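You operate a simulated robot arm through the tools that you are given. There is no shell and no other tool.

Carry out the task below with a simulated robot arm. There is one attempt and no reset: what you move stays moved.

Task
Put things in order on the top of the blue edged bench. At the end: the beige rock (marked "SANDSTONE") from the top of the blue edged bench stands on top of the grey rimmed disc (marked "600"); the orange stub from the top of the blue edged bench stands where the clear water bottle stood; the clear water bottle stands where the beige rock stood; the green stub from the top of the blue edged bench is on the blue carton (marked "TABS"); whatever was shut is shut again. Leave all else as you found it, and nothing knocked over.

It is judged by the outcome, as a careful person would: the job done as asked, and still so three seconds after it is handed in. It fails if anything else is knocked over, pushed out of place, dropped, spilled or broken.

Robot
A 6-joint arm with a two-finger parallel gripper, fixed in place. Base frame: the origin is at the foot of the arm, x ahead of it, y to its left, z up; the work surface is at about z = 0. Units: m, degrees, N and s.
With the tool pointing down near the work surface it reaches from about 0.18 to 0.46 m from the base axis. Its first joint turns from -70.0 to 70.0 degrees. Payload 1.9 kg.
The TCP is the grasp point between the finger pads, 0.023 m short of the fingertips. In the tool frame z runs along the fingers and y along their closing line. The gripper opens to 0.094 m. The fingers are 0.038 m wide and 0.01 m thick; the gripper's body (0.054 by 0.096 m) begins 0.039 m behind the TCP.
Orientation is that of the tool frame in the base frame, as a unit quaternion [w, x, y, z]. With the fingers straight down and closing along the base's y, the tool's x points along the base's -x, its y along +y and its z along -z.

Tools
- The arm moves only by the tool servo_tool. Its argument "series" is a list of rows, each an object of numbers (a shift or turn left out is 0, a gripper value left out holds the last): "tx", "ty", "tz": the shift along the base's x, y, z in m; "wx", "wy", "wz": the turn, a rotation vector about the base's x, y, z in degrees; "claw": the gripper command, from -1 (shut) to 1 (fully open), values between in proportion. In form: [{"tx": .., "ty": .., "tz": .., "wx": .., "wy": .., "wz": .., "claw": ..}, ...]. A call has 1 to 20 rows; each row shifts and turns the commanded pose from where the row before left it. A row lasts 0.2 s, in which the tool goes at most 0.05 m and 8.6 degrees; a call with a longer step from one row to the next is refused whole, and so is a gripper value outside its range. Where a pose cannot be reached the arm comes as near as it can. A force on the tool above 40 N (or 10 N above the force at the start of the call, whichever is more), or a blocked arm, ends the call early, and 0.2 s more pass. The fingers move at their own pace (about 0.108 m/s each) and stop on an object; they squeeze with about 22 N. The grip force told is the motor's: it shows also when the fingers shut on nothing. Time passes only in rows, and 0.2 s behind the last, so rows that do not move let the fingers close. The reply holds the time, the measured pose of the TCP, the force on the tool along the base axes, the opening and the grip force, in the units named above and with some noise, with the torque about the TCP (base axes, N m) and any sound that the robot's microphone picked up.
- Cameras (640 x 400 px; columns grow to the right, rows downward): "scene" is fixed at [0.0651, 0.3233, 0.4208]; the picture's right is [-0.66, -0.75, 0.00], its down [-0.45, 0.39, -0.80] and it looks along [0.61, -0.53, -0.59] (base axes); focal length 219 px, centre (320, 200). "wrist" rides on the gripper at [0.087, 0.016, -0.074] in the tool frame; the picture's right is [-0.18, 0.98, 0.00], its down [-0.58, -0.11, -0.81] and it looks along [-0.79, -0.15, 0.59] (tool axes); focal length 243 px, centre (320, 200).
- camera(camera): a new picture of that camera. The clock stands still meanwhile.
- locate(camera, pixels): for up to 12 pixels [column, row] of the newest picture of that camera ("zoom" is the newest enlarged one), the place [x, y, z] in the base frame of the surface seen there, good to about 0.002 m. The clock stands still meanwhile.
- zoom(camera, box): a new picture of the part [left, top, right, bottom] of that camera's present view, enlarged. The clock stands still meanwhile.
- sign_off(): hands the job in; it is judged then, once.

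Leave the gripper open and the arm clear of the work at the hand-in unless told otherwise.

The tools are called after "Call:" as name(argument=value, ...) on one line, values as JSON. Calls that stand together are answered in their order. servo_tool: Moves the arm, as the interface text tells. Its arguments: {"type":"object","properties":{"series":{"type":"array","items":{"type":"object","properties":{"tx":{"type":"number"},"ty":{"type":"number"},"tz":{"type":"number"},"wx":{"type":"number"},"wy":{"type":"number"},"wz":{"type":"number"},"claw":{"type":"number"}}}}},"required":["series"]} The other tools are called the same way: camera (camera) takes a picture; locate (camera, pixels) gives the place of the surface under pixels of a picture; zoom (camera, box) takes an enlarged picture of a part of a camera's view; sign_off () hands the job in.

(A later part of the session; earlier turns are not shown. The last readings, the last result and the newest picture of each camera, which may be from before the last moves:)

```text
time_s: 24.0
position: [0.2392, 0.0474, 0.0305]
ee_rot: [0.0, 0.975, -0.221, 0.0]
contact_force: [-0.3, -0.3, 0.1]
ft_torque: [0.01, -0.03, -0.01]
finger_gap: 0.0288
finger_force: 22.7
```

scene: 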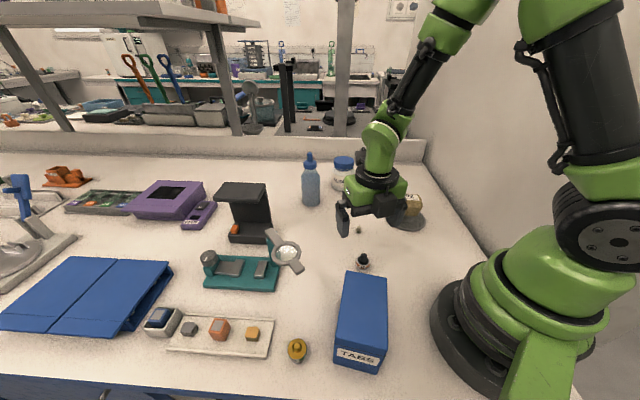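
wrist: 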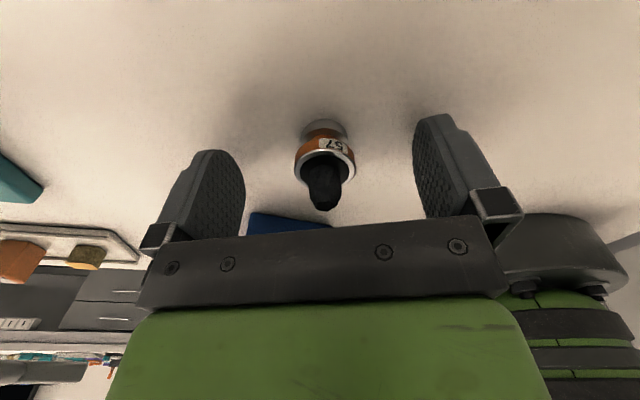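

The stub is gripped at 0.0288 m. I lift it clear of the carton and carry it to free bench at about (0.37,-0.09), turning the tool back as I go to stay clear of the joint limit.

Call:
servo_tool(series=[{"tz": 0.03}, {"tz": 0.04}, {"tz": 0.04, "wz": -8.5}, {"wz": -8.5}, {"wz": -8.5}, {"tx": 0.0263, "ty": -0.0274, "wz": -8.5}, {"tx": 0.0263, "ty": -0.0274, "wz": -8.5}, {"tx": 0.0263, "ty": -0.0274, "wz": -8.5}, {"tx": 0.0263, "ty": -0.0274, "wz": -8.5}, {"tx": 0.0263, "ty": -0.0274, "wz": -8.5}, {"wz": -8.5}, {"wz": -8.5}, {"wz": -8.5}, {}])

Call:
camera(camera="scene")

Call:
camera(camera="wrist")

```text
time_s: 27.0
position: [0.3714, -0.0914, 0.1384]
ee_rot: [0.0, -0.506, 0.862, 0.0]
contact_force: [-0.3, -0.1, -0.4]
ft_torque: [0.01, -0.02, 0.01]
finger_gap: 0.0288
finger_force: 22.4
```

```text
taken
```

scene: 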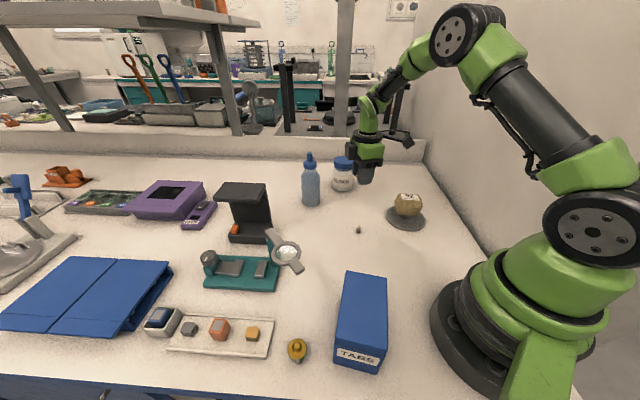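

```text
taken
```

wrist: 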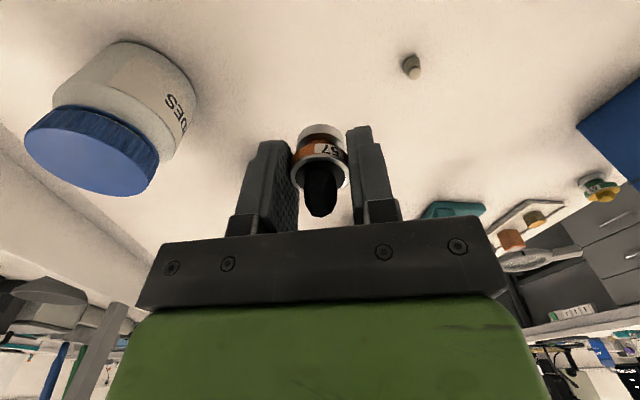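

The stub is held upright over clear bench. I lower it to just above the surface.

Call:
servo_tool(series=[{"tz": -0.04}, {"tz": -0.04}, {"tz": -0.024}, {"tz": -0.002}, {}])

Call:
servo_tool(series=[{"tz": -0.001}, {}])

Call:
servo_tool(series=[{"tz": -0.001}, {}])

```text
time_s: 28.2
position: [0.3675, -0.0898, 0.0305]
ee_rot: [0.001, -0.506, 0.862, 0.0]
contact_force: [0.1, -1.0, 3.7]
ft_torque: [-0.04, 0.0, 0.04]
finger_gap: 0.0286
finger_force: 21.6
```

```text
time_s: 28.8
position: [0.3686, -0.0911, 0.0301]
ee_rot: [0.001, -0.507, 0.862, -0.001]
contact_force: [-3.8, 0.3, 14.7]
ft_torque: [-0.05, 0.06, 0.01]
finger_gap: 0.0286
finger_force: 22.0
```

```text
time_s: 29.4
position: [0.3695, -0.091, 0.0299]
ee_rot: [0.0, -0.508, 0.862, -0.001]
contact_force: [-2.5, -1.2, 19.5]
ft_torque: [0.0, 0.07, 0.04]
finger_gap: 0.0288
finger_force: 21.8
```

The stub is on the bench, with contact at about 20 N. I ease up 2 mm, open the fingers, and rise straight up.

Call:
servo_tool(series=[{"tz": 0.0015}, {"claw": -0.1}, {"claw": 0.5}, {"claw": 1}, {}, {"tz": 0.02}, {"tz": 0.04}, {"tz": 0.05}, {"tz": 0.04}, {}])

Call:
camera(camera="wrist")

Call:
camera(camera="scene")

```text
time_s: 31.6
position: [0.3704, -0.089, 0.1839]
ee_rot: [0.0, -0.507, 0.862, 0.0]
contact_force: [-0.1, -0.5, -1.1]
ft_torque: [0.0, 0.0, -0.03]
finger_gap: 0.094
finger_force: 0.0
```

```text
taken
```

wrist: 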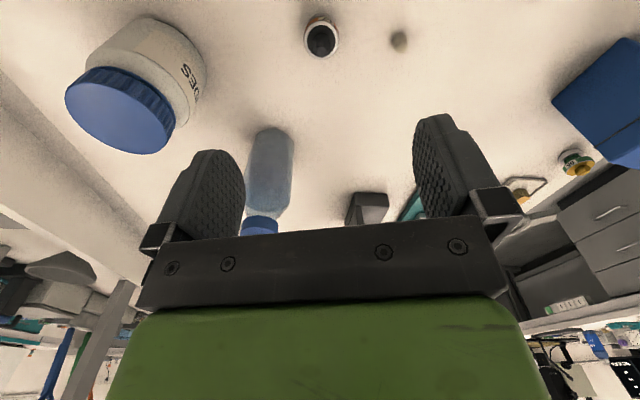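

```text
taken
```

scene: 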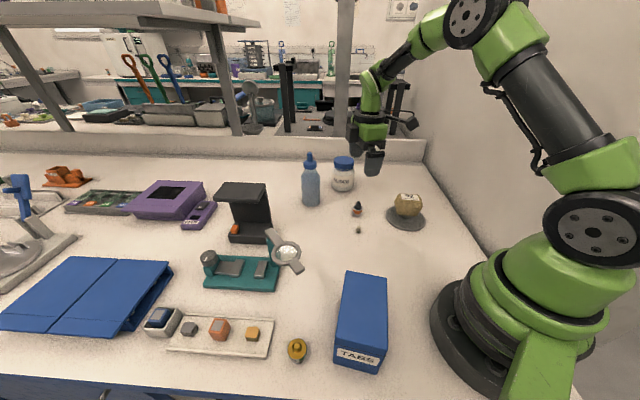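

The stub stands upright at its parking spot. Next I turn the tool back to yaw 0 while rising to a clear spot in front of the bottle.

Call:
servo_tool(series=[{"tz": 0.03, "wz": -8.5}, {"tz": 0.026, "wz": -8.5}, {"tx": -0.01, "ty": 0.02, "wz": -8.5}, {"tx": -0.01, "ty": 0.02, "wz": -8.5}, {"tx": -0.01, "ty": 0.0245, "wz": -8.5}, {"wz": -8.5}, {"wz": -8.5}, {"wz": -1.5}, {}])

```text
time_s: 33.6
position: [0.3396, -0.0262, 0.238]
ee_rot: [0.0, 0.001, 1.0, 0.0]
contact_force: [1.0, 0.2, -0.3]
ft_torque: [0.0, -0.02, 0.0]
finger_gap: 0.094
finger_force: 0.1
```

The yaw is back to 0. Now I tilt the tool outward in the vertical plane, 56° in total, and check that the arm holds the pose.

Call:
servo_tool(series=[{"wy": -8}, {"wy": -8}, {"wy": -8}, {"wy": -8}, {}])

Call:
servo_tool(series=[{"wy": -8}, {"wy": -8}, {"wy": -8}, {}])

Call:
camera(camera="scene")

Call:
camera(camera="wrist")

```text
time_s: 34.8
position: [0.3396, -0.0264, 0.2356]
ee_rot: [0.277, 0.001, 0.961, 0.001]
contact_force: [0.6, 0.3, -1.1]
ft_torque: [0.04, -0.05, -0.03]
finger_gap: 0.0938
finger_force: 0.0
```

```text
time_s: 35.8
position: [0.3316, -0.0276, 0.2283]
ee_rot: [0.297, 0.003, 0.955, -0.006]
contact_force: [0.0, 0.3, -0.5]
ft_torque: [0.0, 0.02, 0.01]
finger_gap: 0.0938
finger_force: 0.0
out of reach, approached as far as the arm can: row 1, 2, 3
```

```text
taken
```

scene: 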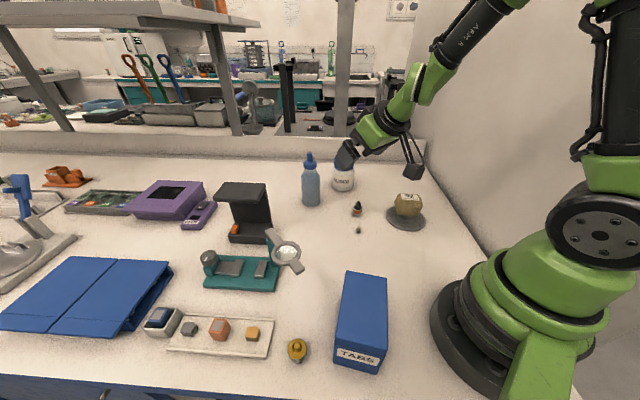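

```text
taken
```

wrist: 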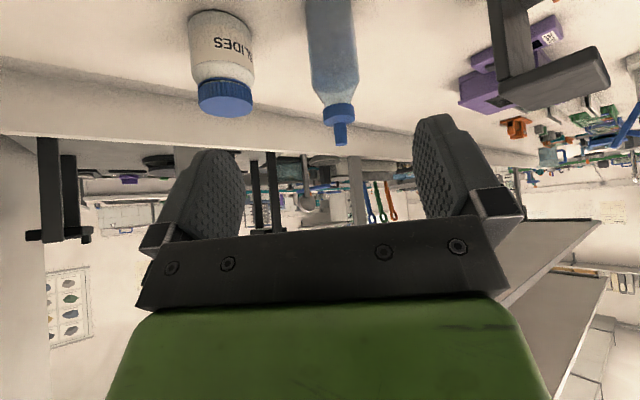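

The arm stops tilting at about 34.6° here, where the wrist lines up with the forearm. Before choosing how to grip the bottle, I measure the arm's geometry in the present picture to work out which tilts are possible where.

Call:
locate(camera="scene", pixels=[[595, 232], [470, 35], [450, 55], [435, 80], [415, 95], [395, 125], [375, 135], [360, 145], [350, 155], [415, 165], [510, 8], [600, 100]])

Call:
zoom(camera="scene", box=[320, 0, 560, 190])

```text
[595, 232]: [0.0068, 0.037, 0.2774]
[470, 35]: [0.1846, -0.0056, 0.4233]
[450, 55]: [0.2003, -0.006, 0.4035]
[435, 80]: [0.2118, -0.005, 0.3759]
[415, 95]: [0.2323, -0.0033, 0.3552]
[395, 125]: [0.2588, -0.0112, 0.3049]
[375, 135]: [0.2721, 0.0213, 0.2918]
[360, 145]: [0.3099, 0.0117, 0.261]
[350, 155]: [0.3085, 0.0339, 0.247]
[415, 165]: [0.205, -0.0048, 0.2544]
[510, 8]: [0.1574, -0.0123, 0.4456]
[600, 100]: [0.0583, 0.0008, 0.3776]
```

```text
2.11 times, centred on (440, 95) of scene
```

zoom: 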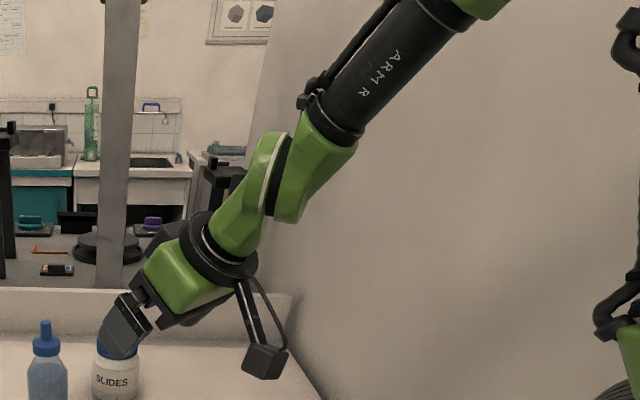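

Findings: shoulder at z≈0.277, wrist-to-TCP about 0.157 m. In the arm's plane the tilt can't exceed the forearm's slope, and the old rock spot needs a modest tilt. A 25° tilt reaches the bottle if I hold it high at the cap, and it also works at the destination. I will test-lift first to be sure the cap and bottle are one piece. Next I measure the bottle's top from the wrist camera.

Call:
camera(camera="wrist")

Call:
locate(camera="wrist", pixels=[[340, 140], [340, 128], [326, 112], [352, 112], [339, 112], [312, 80], [356, 80], [334, 80], [308, 40], [353, 40], [330, 40], [338, 122]])

Call:
zoom(camera="wrist", box=[280, 0, 408, 160])

```text
taken
```

wrist: 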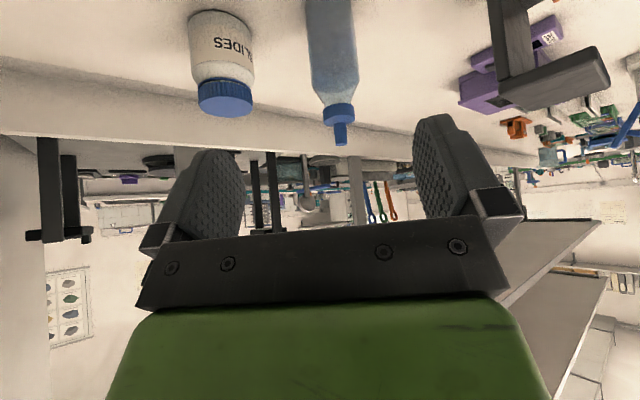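

```text
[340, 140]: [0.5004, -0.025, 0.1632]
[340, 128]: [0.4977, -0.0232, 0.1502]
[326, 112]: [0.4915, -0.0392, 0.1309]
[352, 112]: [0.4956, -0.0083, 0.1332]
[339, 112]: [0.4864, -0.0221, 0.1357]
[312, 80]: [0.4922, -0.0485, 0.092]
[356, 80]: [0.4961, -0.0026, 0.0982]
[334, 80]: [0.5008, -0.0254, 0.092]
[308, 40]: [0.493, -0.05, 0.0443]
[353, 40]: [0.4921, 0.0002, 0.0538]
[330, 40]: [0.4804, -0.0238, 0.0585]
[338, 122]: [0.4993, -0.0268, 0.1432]
```

```text
2.50 times, centred on (344, 80) of wrist
```

zoom: 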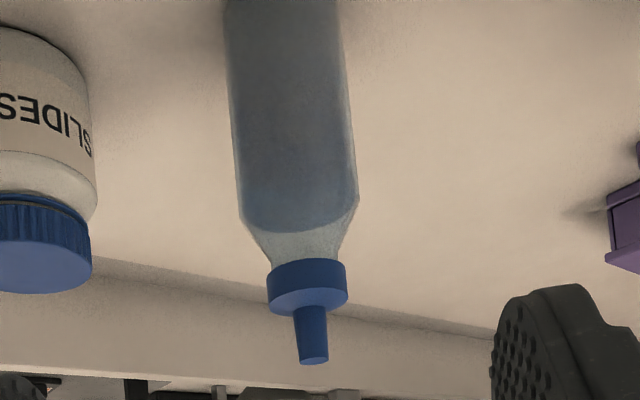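

The bottle's axis is confirmed at (0.505,-0.0245); the cap is about 0.034 m across at z 0.128–0.146 and the nozzle top is at z≈0.166. I bring the tilt back to 25° and move to a stand-off above and in front of the bottle.

Call:
servo_tool(series=[{"wy": 4.8, "wx": 0.27, "wz": 0.27}, {"wy": 4.8, "wx": 0.28, "wz": 0.27}, {"tz": 0.012}, {"tx": 0.035}, {"tx": 0.035}, {"tx": 0.03, "ty": 0.003}, {}])

Call:
camera(camera="scene")

```text
time_s: 37.4
position: [0.4354, -0.0227, 0.2409]
ee_rot: [0.216, -0.001, 0.976, 0.001]
contact_force: [0.2, -0.3, -0.3]
ft_torque: [-0.01, -0.06, 0.0]
finger_gap: 0.094
finger_force: 0.1
out of reach, approached as far as the arm can: row 1
```

```text
taken
```

scene: 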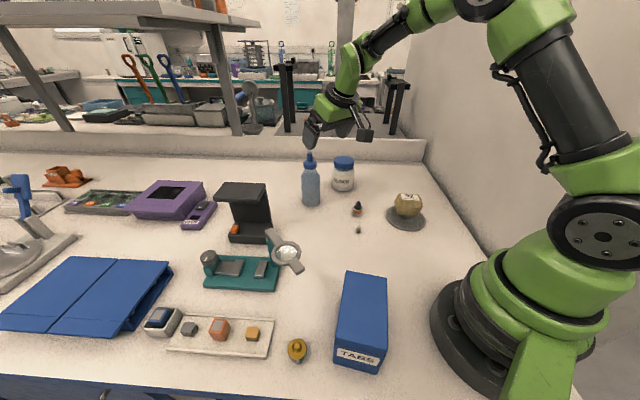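

Tilt is 25° and the position is good. I move to the stand-off point along the tool's axis, then approach halfway and look.

Call:
servo_tool(series=[{"tx": 0.036, "ty": -0.002, "tz": -0.0155}, {"tx": 0.016, "tz": -0.034}, {}])

Call:
zoom(camera="scene", box=[270, 90, 398, 210])

Call:
camera(camera="wrist")

```text
time_s: 38.2
position: [0.488, -0.0237, 0.1912]
ee_rot: [0.217, -0.001, 0.976, 0.0]
contact_force: [-0.6, 0.1, 0.5]
ft_torque: [0.02, 0.02, -0.02]
finger_gap: 0.0939
finger_force: 0.0
```

```text
3.33 times, centred on (334, 150) of scene
```

zoom: 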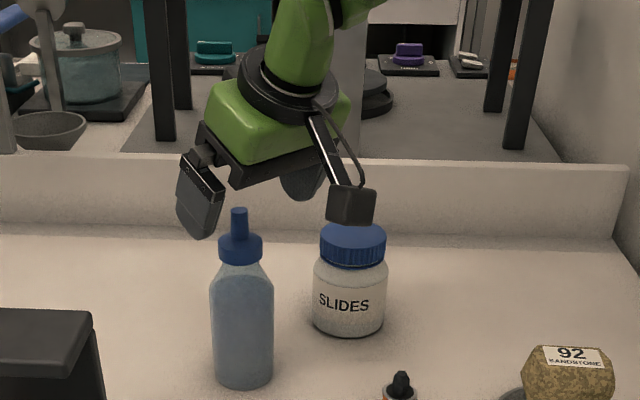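

```text
taken
```

wrist: 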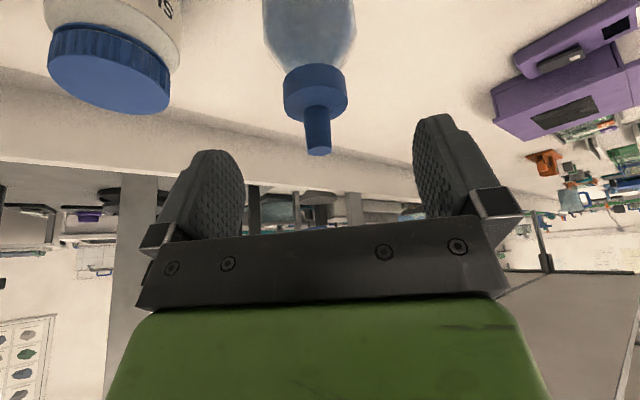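

The nozzle is centred between the fingers at (317,150). I continue along the tool's axis to the cap, with TCP at about (0.505,-0.0245,0.153).

Call:
servo_tool(series=[{"tx": 0.009, "tz": -0.019, "ty": -0.0005}, {"tx": 0.008, "tz": -0.018}, {}])

Call:
zoom(camera="scene", box=[270, 90, 398, 210])

Call:
camera(camera="wrist")

```text
time_s: 39.0
position: [0.5026, -0.0222, 0.1541]
ee_rot: [0.218, -0.001, 0.976, 0.0]
contact_force: [0.7, -0.3, 0.5]
ft_torque: [-0.03, 0.01, -0.02]
finger_gap: 0.0941
finger_force: 0.0
```

```text
3.33 times, centred on (334, 150) of scene
```

zoom: 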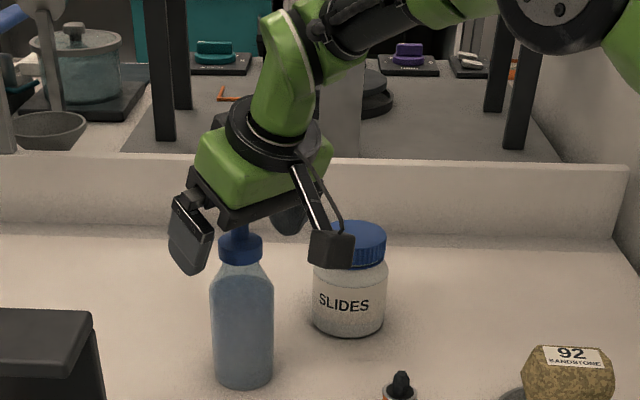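

```text
taken
```

wrist: 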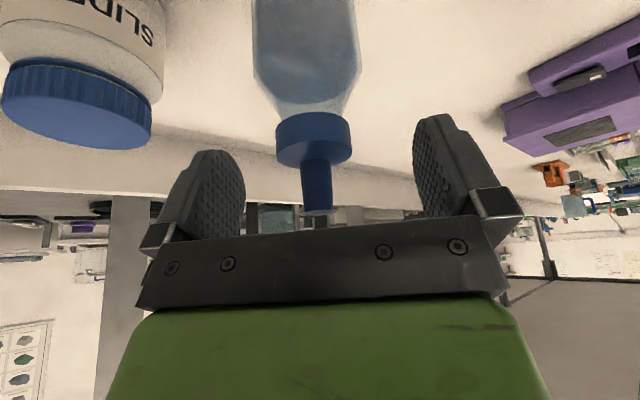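

The cap sits between the pads. I lower 3 mm more, shift 1.5 mm in y to centre, then close gently.

Call:
servo_tool(series=[{"tz": -0.003, "ty": -0.0015, "tx": 0.001}, {}, {"claw": -0.1}, {"claw": -1}, {}, {}])

Call:
zoom(camera="scene", box=[270, 90, 398, 210])

Call:
camera(camera="wrist")

```text
time_s: 40.4
position: [0.503, -0.024, 0.1527]
ee_rot: [0.217, 0.0, 0.976, 0.0]
contact_force: [0.3, -0.7, 0.3]
ft_torque: [-0.01, -0.01, -0.02]
finger_gap: 0.037
finger_force: 22.5
```

```text
3.33 times, centred on (334, 150) of scene
```

zoom: 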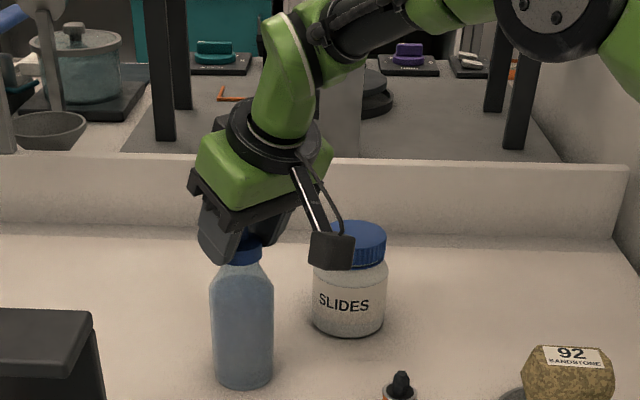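

```text
taken
```

wrist: 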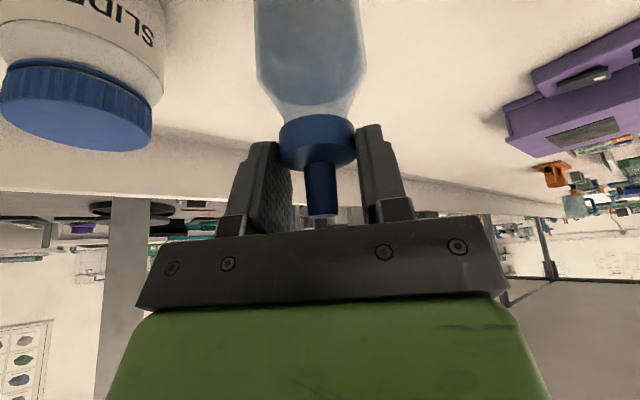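

The fingers hold the cap at a gap of 0.037 m. Now a small test lift of 4 mm to read the weight and check that the bottle rises with the cap.

Call:
servo_tool(series=[{"tz": 0.002}, {"tz": 0.002}, {}])

Call:
zoom(camera="scene", box=[270, 90, 398, 210])

Call:
camera(camera="wrist")

```text
time_s: 41.2
position: [0.502, -0.026, 0.1555]
ee_rot: [0.216, 0.0, 0.976, 0.0]
contact_force: [-0.6, -0.5, -2.6]
ft_torque: [0.02, 0.01, 0.03]
finger_gap: 0.0369
finger_force: 21.9
```

```text
3.33 times, centred on (334, 150) of scene
```

zoom: 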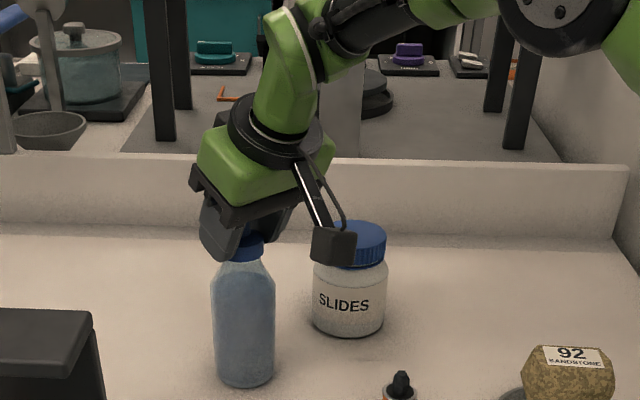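

```text
taken
```

wrist: 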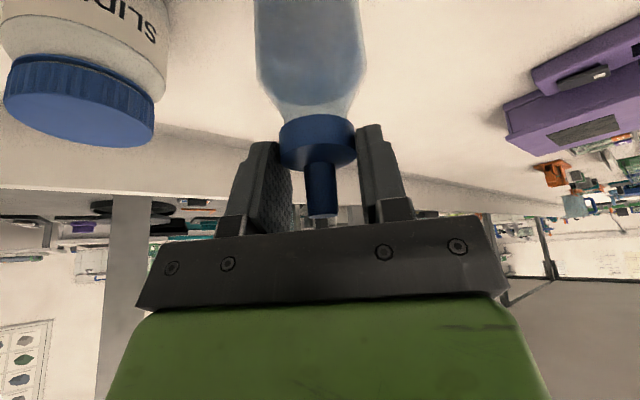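

The reading is -2.6 N, about 0.27 kg, and the whole bottle rises with the cap, so it is one piece. I lift another 5 cm and carry it smoothly to the rock's old spot.

Call:
servo_tool(series=[{"tz": 0.012}, {"tz": 0.02}, {"tz": 0.018}, {"tx": -0.01, "ty": 0.006}, {"tx": -0.02, "ty": 0.0115}, {"tx": -0.021, "ty": 0.0125}, {"tx": -0.021, "ty": 0.0125}, {"tx": -0.021, "ty": 0.0125}, {"tx": -0.02, "ty": 0.0115}, {"tx": -0.02, "ty": 0.011}, {"tx": -0.01, "ty": 0.006}, {}, {}])

Call:
camera(camera="scene")

Call:
camera(camera="wrist")

```text
time_s: 44.0
position: [0.359, 0.0597, 0.2071]
ee_rot: [0.217, -0.001, 0.976, 0.0]
contact_force: [-0.4, 1.4, -2.0]
ft_torque: [-0.01, 0.02, 0.0]
finger_gap: 0.0371
finger_force: 22.3
```

```text
taken
```

scene: 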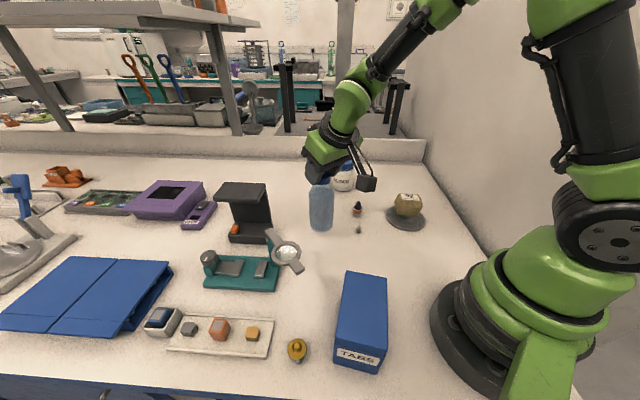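

```text
taken
```

wrist: 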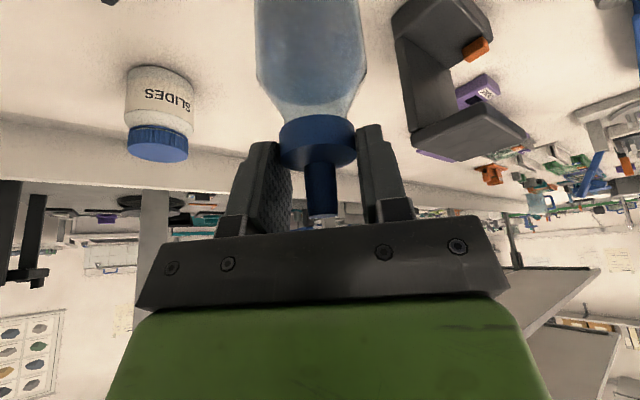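

The bottle is held upright over the rock's old place. I lower it to about 3 mm above the bench.

Call:
servo_tool(series=[{"tz": -0.015}, {"tz": -0.018}, {"tz": -0.013}, {"tz": -0.004}, {}])

Call:
zoom(camera="scene", box=[270, 130, 398, 250])

```text
time_s: 45.2
position: [0.3601, 0.0572, 0.1555]
ee_rot: [0.218, -0.001, 0.976, 0.0]
contact_force: [-0.3, -0.4, -1.6]
ft_torque: [0.02, 0.0, 0.01]
finger_gap: 0.0371
finger_force: 21.5
```

```text
3.33 times, centred on (334, 190) of scene
```

zoom: 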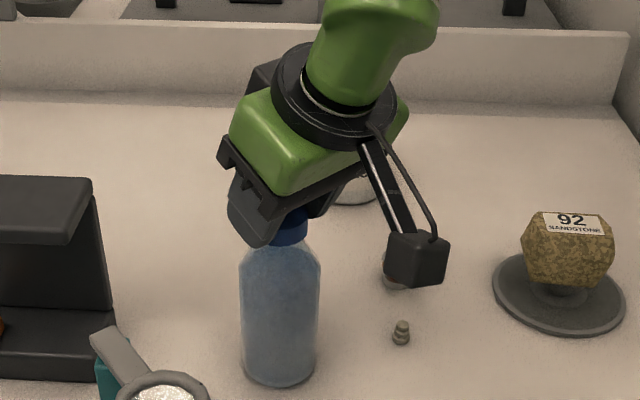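

The bottle looks upright and close to the surface. I lower it in 1 mm steps until it touches.

Call:
servo_tool(series=[{"tz": -0.002}, {}])

Call:
servo_tool(series=[{"tz": -0.001}, {}])

```text
time_s: 45.8
position: [0.361, 0.0571, 0.1541]
ee_rot: [0.218, -0.001, 0.976, 0.0]
contact_force: [0.3, 0.4, -1.9]
ft_torque: [0.01, -0.01, 0.02]
finger_gap: 0.0373
finger_force: 21.7
```

```text
time_s: 46.4
position: [0.3611, 0.0566, 0.1536]
ee_rot: [0.216, -0.001, 0.976, 0.0]
contact_force: [-0.7, -1.0, -1.4]
ft_torque: [-0.01, -0.01, -0.02]
finger_gap: 0.0372
finger_force: 22.3
```

Call:
servo_tool(series=[{"tz": -0.001}, {}])

Call:
servo_tool(series=[{"tz": -0.001}, {}])

```text
time_s: 47.0
position: [0.3611, 0.0569, 0.1517]
ee_rot: [0.216, -0.002, 0.976, 0.0]
contact_force: [0.1, 0.0, -1.3]
ft_torque: [-0.02, 0.04, -0.03]
finger_gap: 0.0371
finger_force: 22.3
```

```text
time_s: 47.6
position: [0.3601, 0.0566, 0.1518]
ee_rot: [0.217, -0.001, 0.976, 0.001]
contact_force: [-1.9, -2.0, 6.9]
ft_torque: [-0.09, 0.23, 0.01]
finger_gap: 0.0373
finger_force: 22.1
```

The bottle has touched down, at about 7 N. I open the fingers gently and look.

Call:
servo_tool(series=[{"claw": 0.0}, {"claw": 0.5}, {"claw": 1}, {}])

Call:
zoom(camera="scene", box=[270, 130, 398, 250])

Call:
camera(camera="wrist")

```text
time_s: 48.6
position: [0.3602, 0.0574, 0.1518]
ee_rot: [0.217, -0.001, 0.976, 0.0]
contact_force: [-0.1, 0.3, 0.4]
ft_torque: [-0.03, 0.02, -0.01]
finger_gap: 0.0939
finger_force: 0.0
```

```text
3.33 times, centred on (334, 190) of scene
```

zoom: 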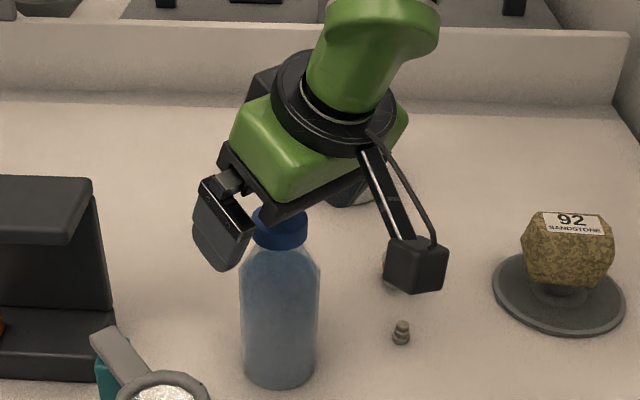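

```text
taken
```

wrist: 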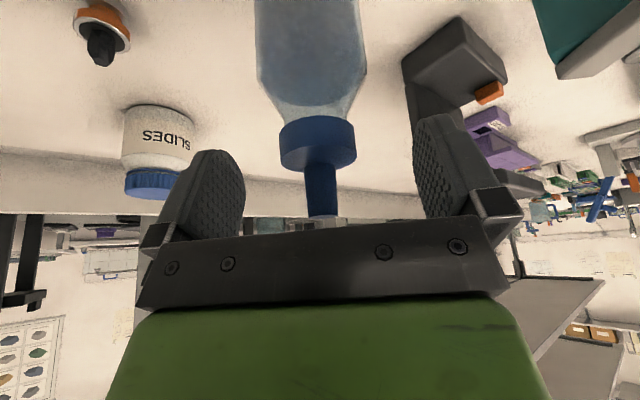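

The bottle stands freely between the open fingers. I back out along the tool's axis, up and toward the base.

Call:
servo_tool(series=[{"tx": -0.0085, "tz": 0.018}, {"tx": -0.0127, "tz": 0.0272}, {"tx": -0.0127, "tz": 0.0272}, {"tx": -0.0085, "tz": 0.018}, {}])

Call:
camera(camera="scene")

Call:
camera(camera="wrist")

```text
time_s: 49.8
position: [0.3184, 0.0574, 0.2404]
ee_rot: [0.216, -0.001, 0.976, 0.0]
contact_force: [-0.4, 0.9, 0.6]
ft_torque: [-0.03, 0.01, -0.01]
finger_gap: 0.0939
finger_force: 0.0
```

```text
taken
```

scene: 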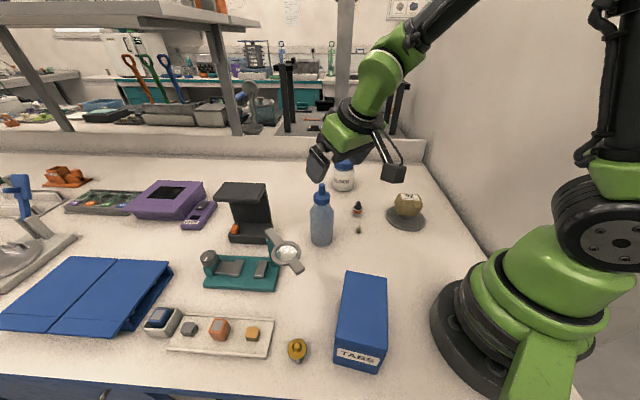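

```text
taken
```

wrist: 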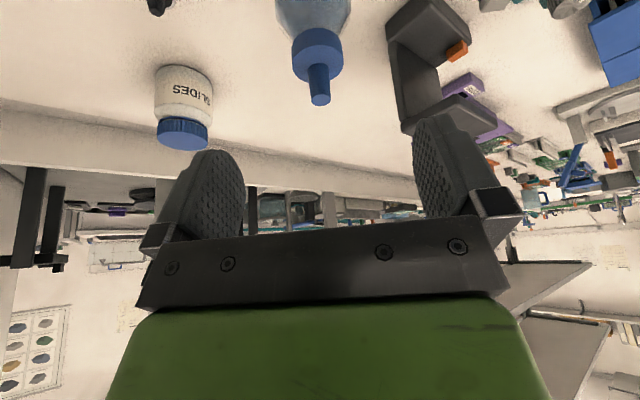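

The bottle is in place at (321,220). Now for the orange stub. Tilted grasping is only possible further out, so I will first move the stub with a straight-down grasp to about (0.435,-0.045), then regrasp it tilted. I straighten the tool and move above the stub.

Call:
servo_tool(series=[{"ty": -0.037, "tx": 0.01}, {"ty": -0.037, "tx": 0.012, "wy": 8.35}, {"ty": -0.037, "tx": 0.015, "wy": 8.35}, {"ty": -0.036, "tx": 0.015, "wy": 8.3}, {"tz": -0.04}, {}])

Call:
camera(camera="scene")

Call:
zoom(camera="wrist", box=[240, 0, 400, 100])

```text
time_s: 51.2
position: [0.3708, -0.0886, 0.2017]
ee_rot: [0.0, -0.001, 1.0, 0.001]
contact_force: [-0.5, 0.1, 0.1]
ft_torque: [-0.04, 0.0, 0.02]
finger_gap: 0.0938
finger_force: 0.1
```

```text
taken
```

scene: 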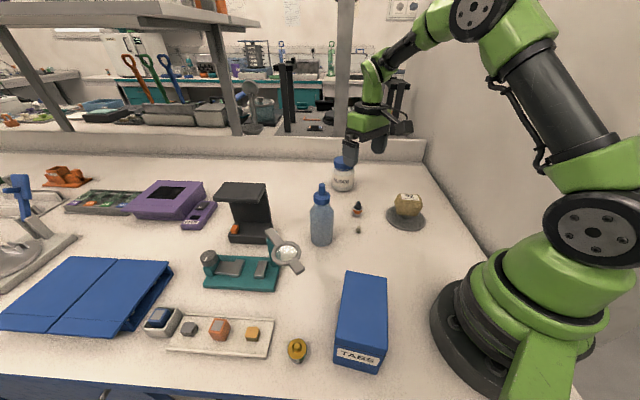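

```text
4.00 times, centred on (320, 50) of wrist
```

zoom: 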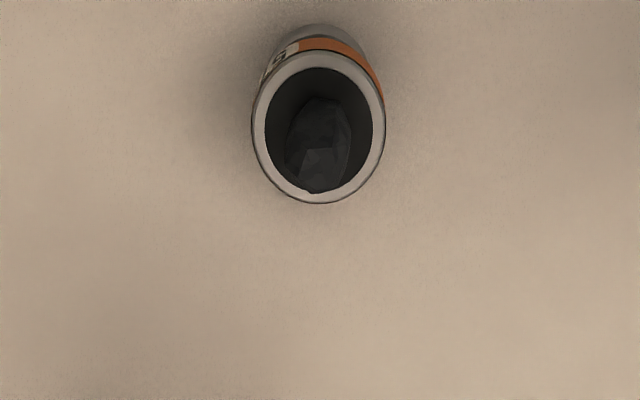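

I check the stub's centre from this zoom and the bottle's new position in the scene view.

Call:
locate(camera="zoom", pixels=[[258, 125], [380, 128], [320, 60], [320, 197], [275, 175], [368, 175], [275, 78], [365, 80]])

Call:
locate(camera="scene", pixels=[[321, 186], [321, 198], [321, 225], [311, 222], [331, 222], [321, 242], [357, 204], [357, 214]])

```text
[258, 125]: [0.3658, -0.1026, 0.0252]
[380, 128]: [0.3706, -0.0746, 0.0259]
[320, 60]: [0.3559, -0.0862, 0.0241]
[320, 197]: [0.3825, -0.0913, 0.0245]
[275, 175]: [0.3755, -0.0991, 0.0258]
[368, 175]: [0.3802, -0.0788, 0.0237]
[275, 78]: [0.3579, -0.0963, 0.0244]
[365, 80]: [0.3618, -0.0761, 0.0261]
```

```text
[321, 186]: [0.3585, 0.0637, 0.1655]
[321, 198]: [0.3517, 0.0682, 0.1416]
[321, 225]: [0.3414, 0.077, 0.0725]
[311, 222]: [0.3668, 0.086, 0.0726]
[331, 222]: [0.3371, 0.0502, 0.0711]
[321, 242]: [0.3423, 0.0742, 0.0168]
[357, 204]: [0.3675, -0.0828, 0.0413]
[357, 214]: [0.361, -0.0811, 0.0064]
```

The stub's centre is (0.369,-0.088), and the bottle now stands at about (0.3605,0.060), on the rock's old spot. I descend over the stub.

Call:
servo_tool(series=[{"tx": -0.0015, "tz": -0.045}, {"tz": -0.045}, {"tz": -0.04}, {"tz": -0.03}, {"tz": -0.011}, {}])

Call:
camera(camera="wrist")

```text
time_s: 52.6
position: [0.3681, -0.0917, 0.0315]
ee_rot: [0.001, -0.001, 1.0, -0.001]
contact_force: [0.8, -0.5, -0.8]
ft_torque: [0.01, 0.01, 0.01]
finger_gap: 0.0939
finger_force: 0.0
```

```text
taken
```

wrist: 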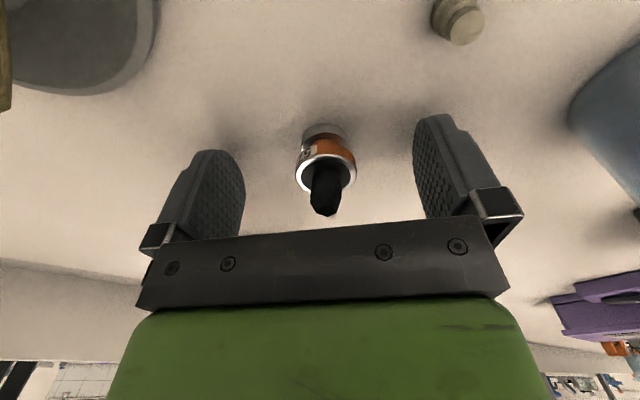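

The stub is centred between the pads. I close, lift 5 cm, and carry it outward to about (0.435,-0.045).

Call:
servo_tool(series=[{"claw": -0.2}, {"claw": -1}, {}, {}, {"tz": 0.02}, {"tz": 0.03}, {"tx": 0.022, "ty": 0.015}, {"tx": 0.022, "ty": 0.015}, {"tx": 0.022, "ty": 0.015}, {}, {}])

Call:
camera(camera="scene")

Call:
camera(camera="wrist")

```text
time_s: 55.0
position: [0.4337, -0.0444, 0.0818]
ee_rot: [0.001, -0.001, 1.0, -0.001]
contact_force: [-0.1, 0.8, -0.6]
ft_torque: [-0.02, 0.01, -0.01]
finger_gap: 0.0286
finger_force: 22.2
```

```text
taken
```

scene: 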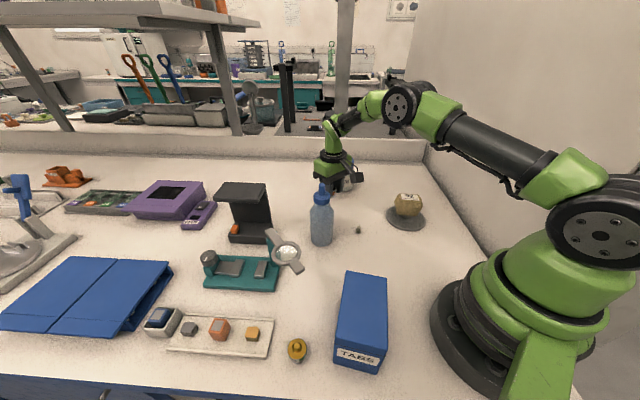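

```text
taken
```

wrist: 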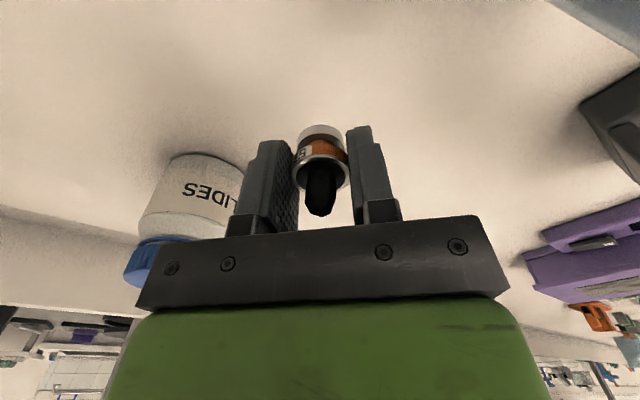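

The stub is held upright at (0.434,-0.044) with clear space around it. I lower it to touch.

Call:
servo_tool(series=[{"tz": -0.025}, {"tz": -0.022}, {"tz": -0.002}, {}])

Call:
servo_tool(series=[{"tz": -0.001}, {}])

```text
time_s: 56.0
position: [0.4319, -0.0456, 0.0301]
ee_rot: [0.0, -0.001, 1.0, 0.0]
contact_force: [1.7, -0.1, 0.2]
ft_torque: [0.02, 0.0, -0.04]
finger_gap: 0.0289
finger_force: 22.0
```

```text
time_s: 56.6
position: [0.4333, -0.0459, 0.03]
ee_rot: [0.002, 0.0, 1.0, 0.0]
contact_force: [-3.1, 1.0, 18.0]
ft_torque: [0.01, 0.09, 0.01]
finger_gap: 0.0288
finger_force: 22.1
```

The stub has touched down at about 18 N. I ease up 1 mm, open, and rise straight up.

Call:
servo_tool(series=[{"tz": 0.001}, {"claw": -0.1}, {"claw": 0.5}, {"claw": 1}, {}, {"tz": 0.025}, {"tz": 0.04}, {"tz": 0.04}, {}])

Call:
zoom(camera="wrist", box=[240, 0, 400, 100])

Call:
camera(camera="scene")

```text
time_s: 58.6
position: [0.4318, -0.0418, 0.1358]
ee_rot: [0.0, -0.001, 1.0, 0.0]
contact_force: [0.5, 0.0, 0.3]
ft_torque: [0.0, 0.0, 0.03]
finger_gap: 0.094
finger_force: 0.0
```

```text
4.00 times, centred on (320, 50) of wrist
```

zoom: 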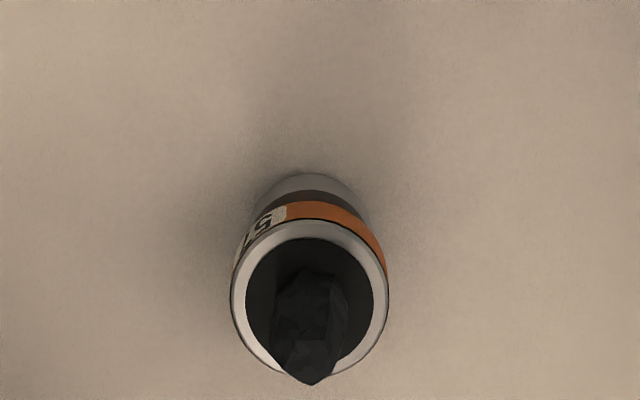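

```text
taken
```

scene: 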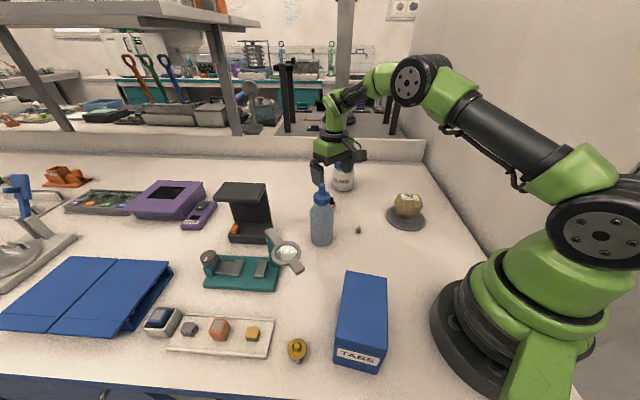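

The stub stands upright. I measure its ring, then tilt the tool to 27° above it.

Call:
locate(camera="zoom", pixels=[[237, 298], [384, 300], [310, 226], [258, 355], [366, 350], [256, 245], [362, 248]])

Call:
servo_tool(series=[{"wy": -6.75}, {"wy": -6.75}, {"wy": -6.75}, {"wy": -6.75}, {}])

Call:
camera(camera="scene")

Call:
camera(camera="wrist")

```text
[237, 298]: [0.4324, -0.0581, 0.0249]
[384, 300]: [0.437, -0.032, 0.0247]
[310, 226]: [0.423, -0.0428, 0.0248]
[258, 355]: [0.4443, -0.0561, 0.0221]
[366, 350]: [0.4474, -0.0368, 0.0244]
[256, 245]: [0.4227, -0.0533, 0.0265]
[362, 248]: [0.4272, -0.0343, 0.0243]
```

```text
time_s: 59.8
position: [0.4341, -0.0448, 0.1368]
ee_rot: [0.235, -0.001, 0.972, 0.0]
contact_force: [0.1, 0.5, -0.4]
ft_torque: [-0.01, 0.02, -0.01]
finger_gap: 0.094
finger_force: 0.1
```

```text
taken
```

scene: 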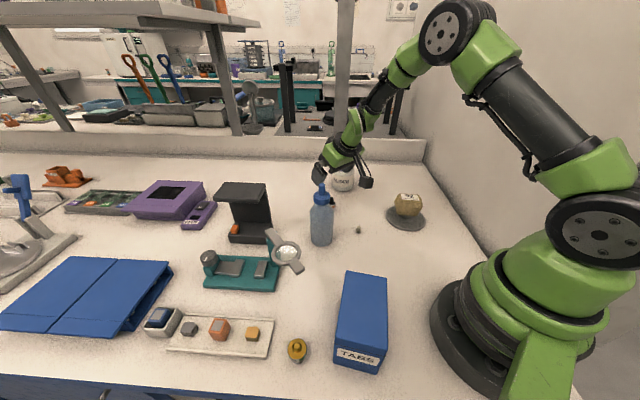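

```text
taken
```

wrist: 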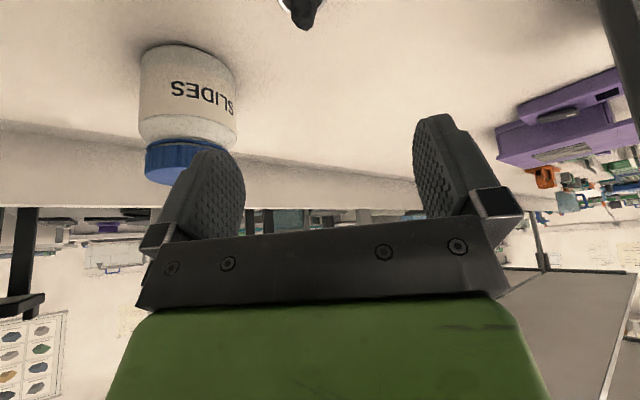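

The tilt is 27.2° and the stub's centre is (0.435,-0.045). I descend with TCP going to about (0.431,-0.045,0.036), so the fingers straddle the stub.

Call:
servo_tool(series=[{"tx": -0.003, "tz": -0.035}, {"tz": -0.035}, {"tz": -0.02}, {"tz": -0.009}, {}])

Call:
camera(camera="wrist")

Call:
zoom(camera="scene", box=[290, 130, 418, 250])

```text
time_s: 61.0
position: [0.4289, -0.0412, 0.037]
ee_rot: [0.234, -0.001, 0.972, 0.001]
contact_force: [-0.3, 0.9, -0.5]
ft_torque: [0.0, 0.0, -0.01]
finger_gap: 0.0942
finger_force: 0.1
```

```text
taken
```

wrist: 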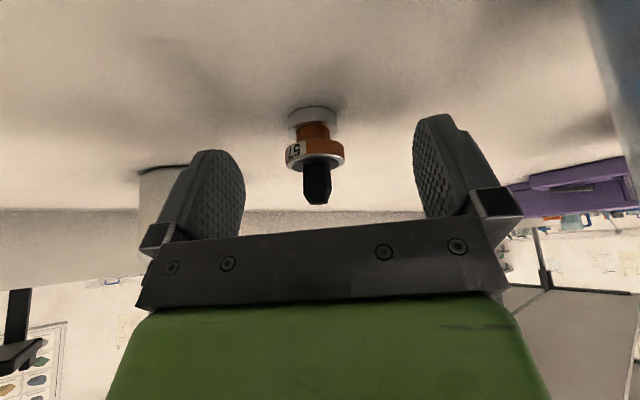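

```text
3.33 times, centred on (354, 190) of scene
```

zoom: 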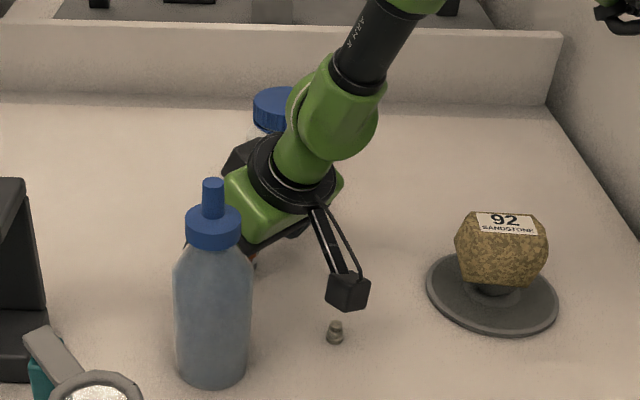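

The stub is between the pads, with the ring at (315,155) in the wrist picture. I shift 1.5 mm in y, lower 2 mm, and close.

Call:
servo_tool(series=[{"ty": -0.0015, "tz": -0.002}, {"claw": -0.2}, {"claw": -1}, {}, {}])

Call:
camera(camera="wrist")

```text
time_s: 62.2
position: [0.4284, -0.0439, 0.0356]
ee_rot: [0.234, -0.001, 0.972, 0.0]
contact_force: [0.6, -0.4, 0.3]
ft_torque: [0.01, 0.03, -0.04]
finger_gap: 0.0285
finger_force: 22.1
```

```text
taken
```

wrist: 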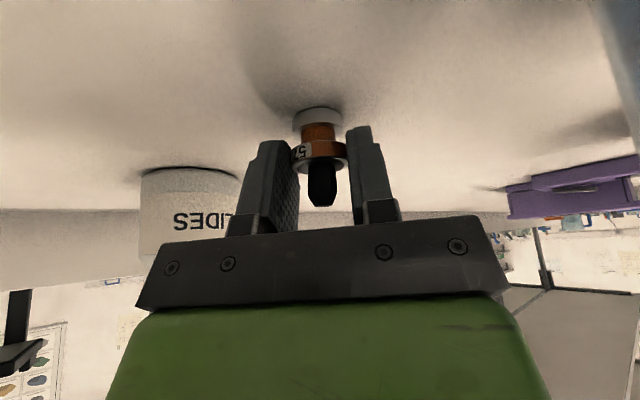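

The stub is gripped tilted while standing upright. I lift it 3 cm, then move out by (+0.070, +0.020) to the bottle's old spot.

Call:
servo_tool(series=[{"tz": 0.015}, {"tz": 0.015}, {"tx": 0.018, "ty": 0.005}, {"tx": 0.018, "ty": 0.005}, {"tx": 0.018, "ty": 0.005}, {"tx": 0.016, "ty": 0.005}, {}, {}])

Call:
camera(camera="wrist")

Call:
zoom(camera="scene", box=[270, 110, 398, 230])

```text
time_s: 64.0
position: [0.496, -0.0274, 0.0627]
ee_rot: [0.234, -0.001, 0.972, 0.0]
contact_force: [0.9, -0.8, -1.0]
ft_torque: [-0.02, 0.03, 0.0]
finger_gap: 0.0284
finger_force: 21.8
out of reach, approached as far as the arm can: row 3
```

```text
taken
```

wrist: 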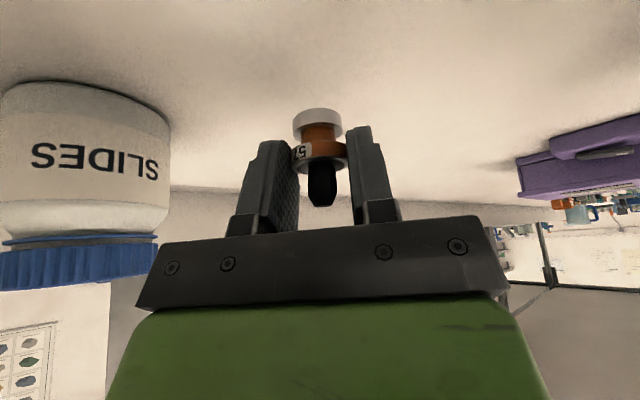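

```text
3.33 times, centred on (334, 170) of scene
```

zoom: 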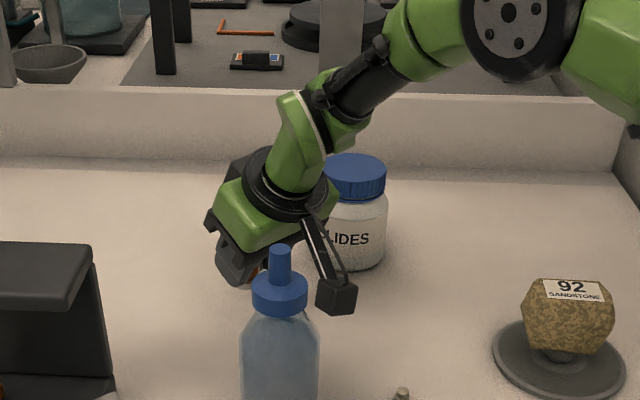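

I am at (0.496,-0.0274,0.0627), which puts the stub at about (0.5026,-0.0274). I correct by (+0.0024,+0.003) and lower to just above the bench.

Call:
servo_tool(series=[{"tx": 0.0024, "ty": 0.003}, {"tz": -0.012}, {"tz": -0.01}, {"tz": -0.002}, {}])

```text
time_s: 65.2
position: [0.4966, -0.0229, 0.0413]
ee_rot: [0.235, -0.001, 0.972, 0.0]
contact_force: [-0.4, -0.6, 0.3]
ft_torque: [0.02, 0.0, 0.01]
finger_gap: 0.0286
finger_force: 22.2
```

Call:
servo_tool(series=[{"tz": -0.002}, {"tz": -0.001}, {}])

Call:
servo_tool(series=[{"tz": -0.001}, {}])

Call:
servo_tool(series=[{"tz": -0.001}, {}])

```text
time_s: 66.0
position: [0.498, -0.023, 0.0378]
ee_rot: [0.234, -0.001, 0.972, 0.001]
contact_force: [0.0, -0.6, -0.8]
ft_torque: [0.01, -0.01, 0.01]
finger_gap: 0.0285
finger_force: 21.7
```

```text
time_s: 66.6
position: [0.4975, -0.0241, 0.0371]
ee_rot: [0.235, -0.001, 0.972, 0.0]
contact_force: [-0.2, -0.4, -0.5]
ft_torque: [-0.01, 0.0, 0.0]
finger_gap: 0.0286
finger_force: 22.2
```

```text
time_s: 67.2
position: [0.4961, -0.0236, 0.0361]
ee_rot: [0.234, -0.001, 0.972, 0.0]
contact_force: [-0.4, -0.6, 1.8]
ft_torque: [-0.01, 0.0, -0.02]
finger_gap: 0.0284
finger_force: 21.7
```

Contact is just beginning at 1.8 N. One more millimetre to seat it.

Call:
servo_tool(series=[{"tz": -0.001}, {}])

```text
time_s: 67.8
position: [0.4982, -0.0228, 0.0357]
ee_rot: [0.235, -0.001, 0.972, 0.0]
contact_force: [-2.1, -0.6, 10.5]
ft_torque: [-0.03, 0.02, 0.0]
finger_gap: 0.0283
finger_force: 21.9
```

The stub is seated. I ease up slightly, open the fingers, and look before retreating.

Call:
servo_tool(series=[{"tz": 0.0007}, {"claw": -0.1}, {"claw": 0.5}, {"claw": 1}, {}])

Call:
camera(camera="wrist")

```text
time_s: 69.0
position: [0.4965, -0.0233, 0.0364]
ee_rot: [0.234, -0.001, 0.972, 0.001]
contact_force: [0.6, 0.5, -0.1]
ft_torque: [0.04, 0.0, 0.03]
finger_gap: 0.094
finger_force: 0.1
```

```text
taken
```

wrist: 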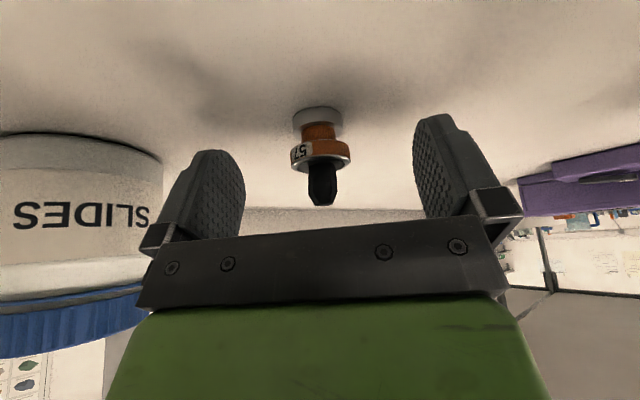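

The stub stands upright between the open fingers. I rise straight up, clear of it and the neighbouring jar.

Call:
servo_tool(series=[{"tz": 0.02}, {"tz": 0.035}, {"tz": 0.04}, {"tz": 0.04}, {"tz": 0.03, "tx": -0.02}, {"tx": -0.03}, {}])

Call:
camera(camera="scene")

Call:
zoom(camera="scene", box=[270, 140, 398, 250])

```text
time_s: 70.6
position: [0.4487, -0.0239, 0.2007]
ee_rot: [0.234, -0.001, 0.972, 0.0]
contact_force: [-0.2, 0.4, 1.0]
ft_torque: [-0.02, 0.02, 0.02]
finger_gap: 0.094
finger_force: 0.1
```

```text
taken
```

scene: 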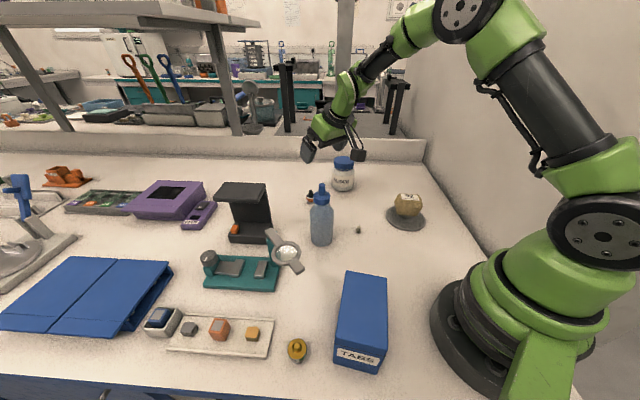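

```text
3.64 times, centred on (334, 195) of scene
```

zoom: 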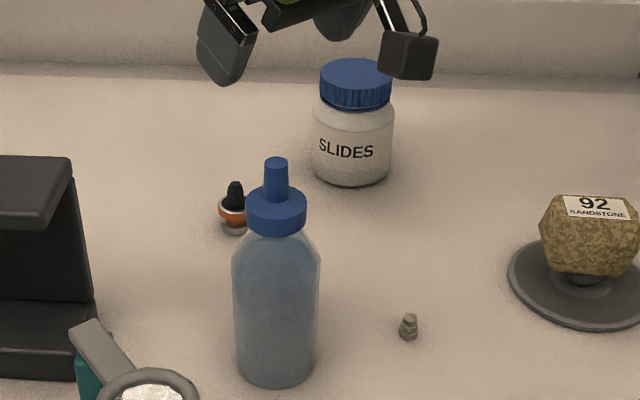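

Everything is upright. I confirm the orange stub's place in this zoom, with its ring at about (233,210).

Call:
locate(camera="zoom", pixels=[[232, 218], [222, 210], [232, 200], [235, 185], [234, 232], [276, 165], [276, 300]])

```text
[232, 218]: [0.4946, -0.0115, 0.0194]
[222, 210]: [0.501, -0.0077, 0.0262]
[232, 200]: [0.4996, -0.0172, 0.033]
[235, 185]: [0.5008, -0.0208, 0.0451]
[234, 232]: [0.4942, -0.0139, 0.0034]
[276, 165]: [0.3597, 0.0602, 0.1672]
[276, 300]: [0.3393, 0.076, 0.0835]
```

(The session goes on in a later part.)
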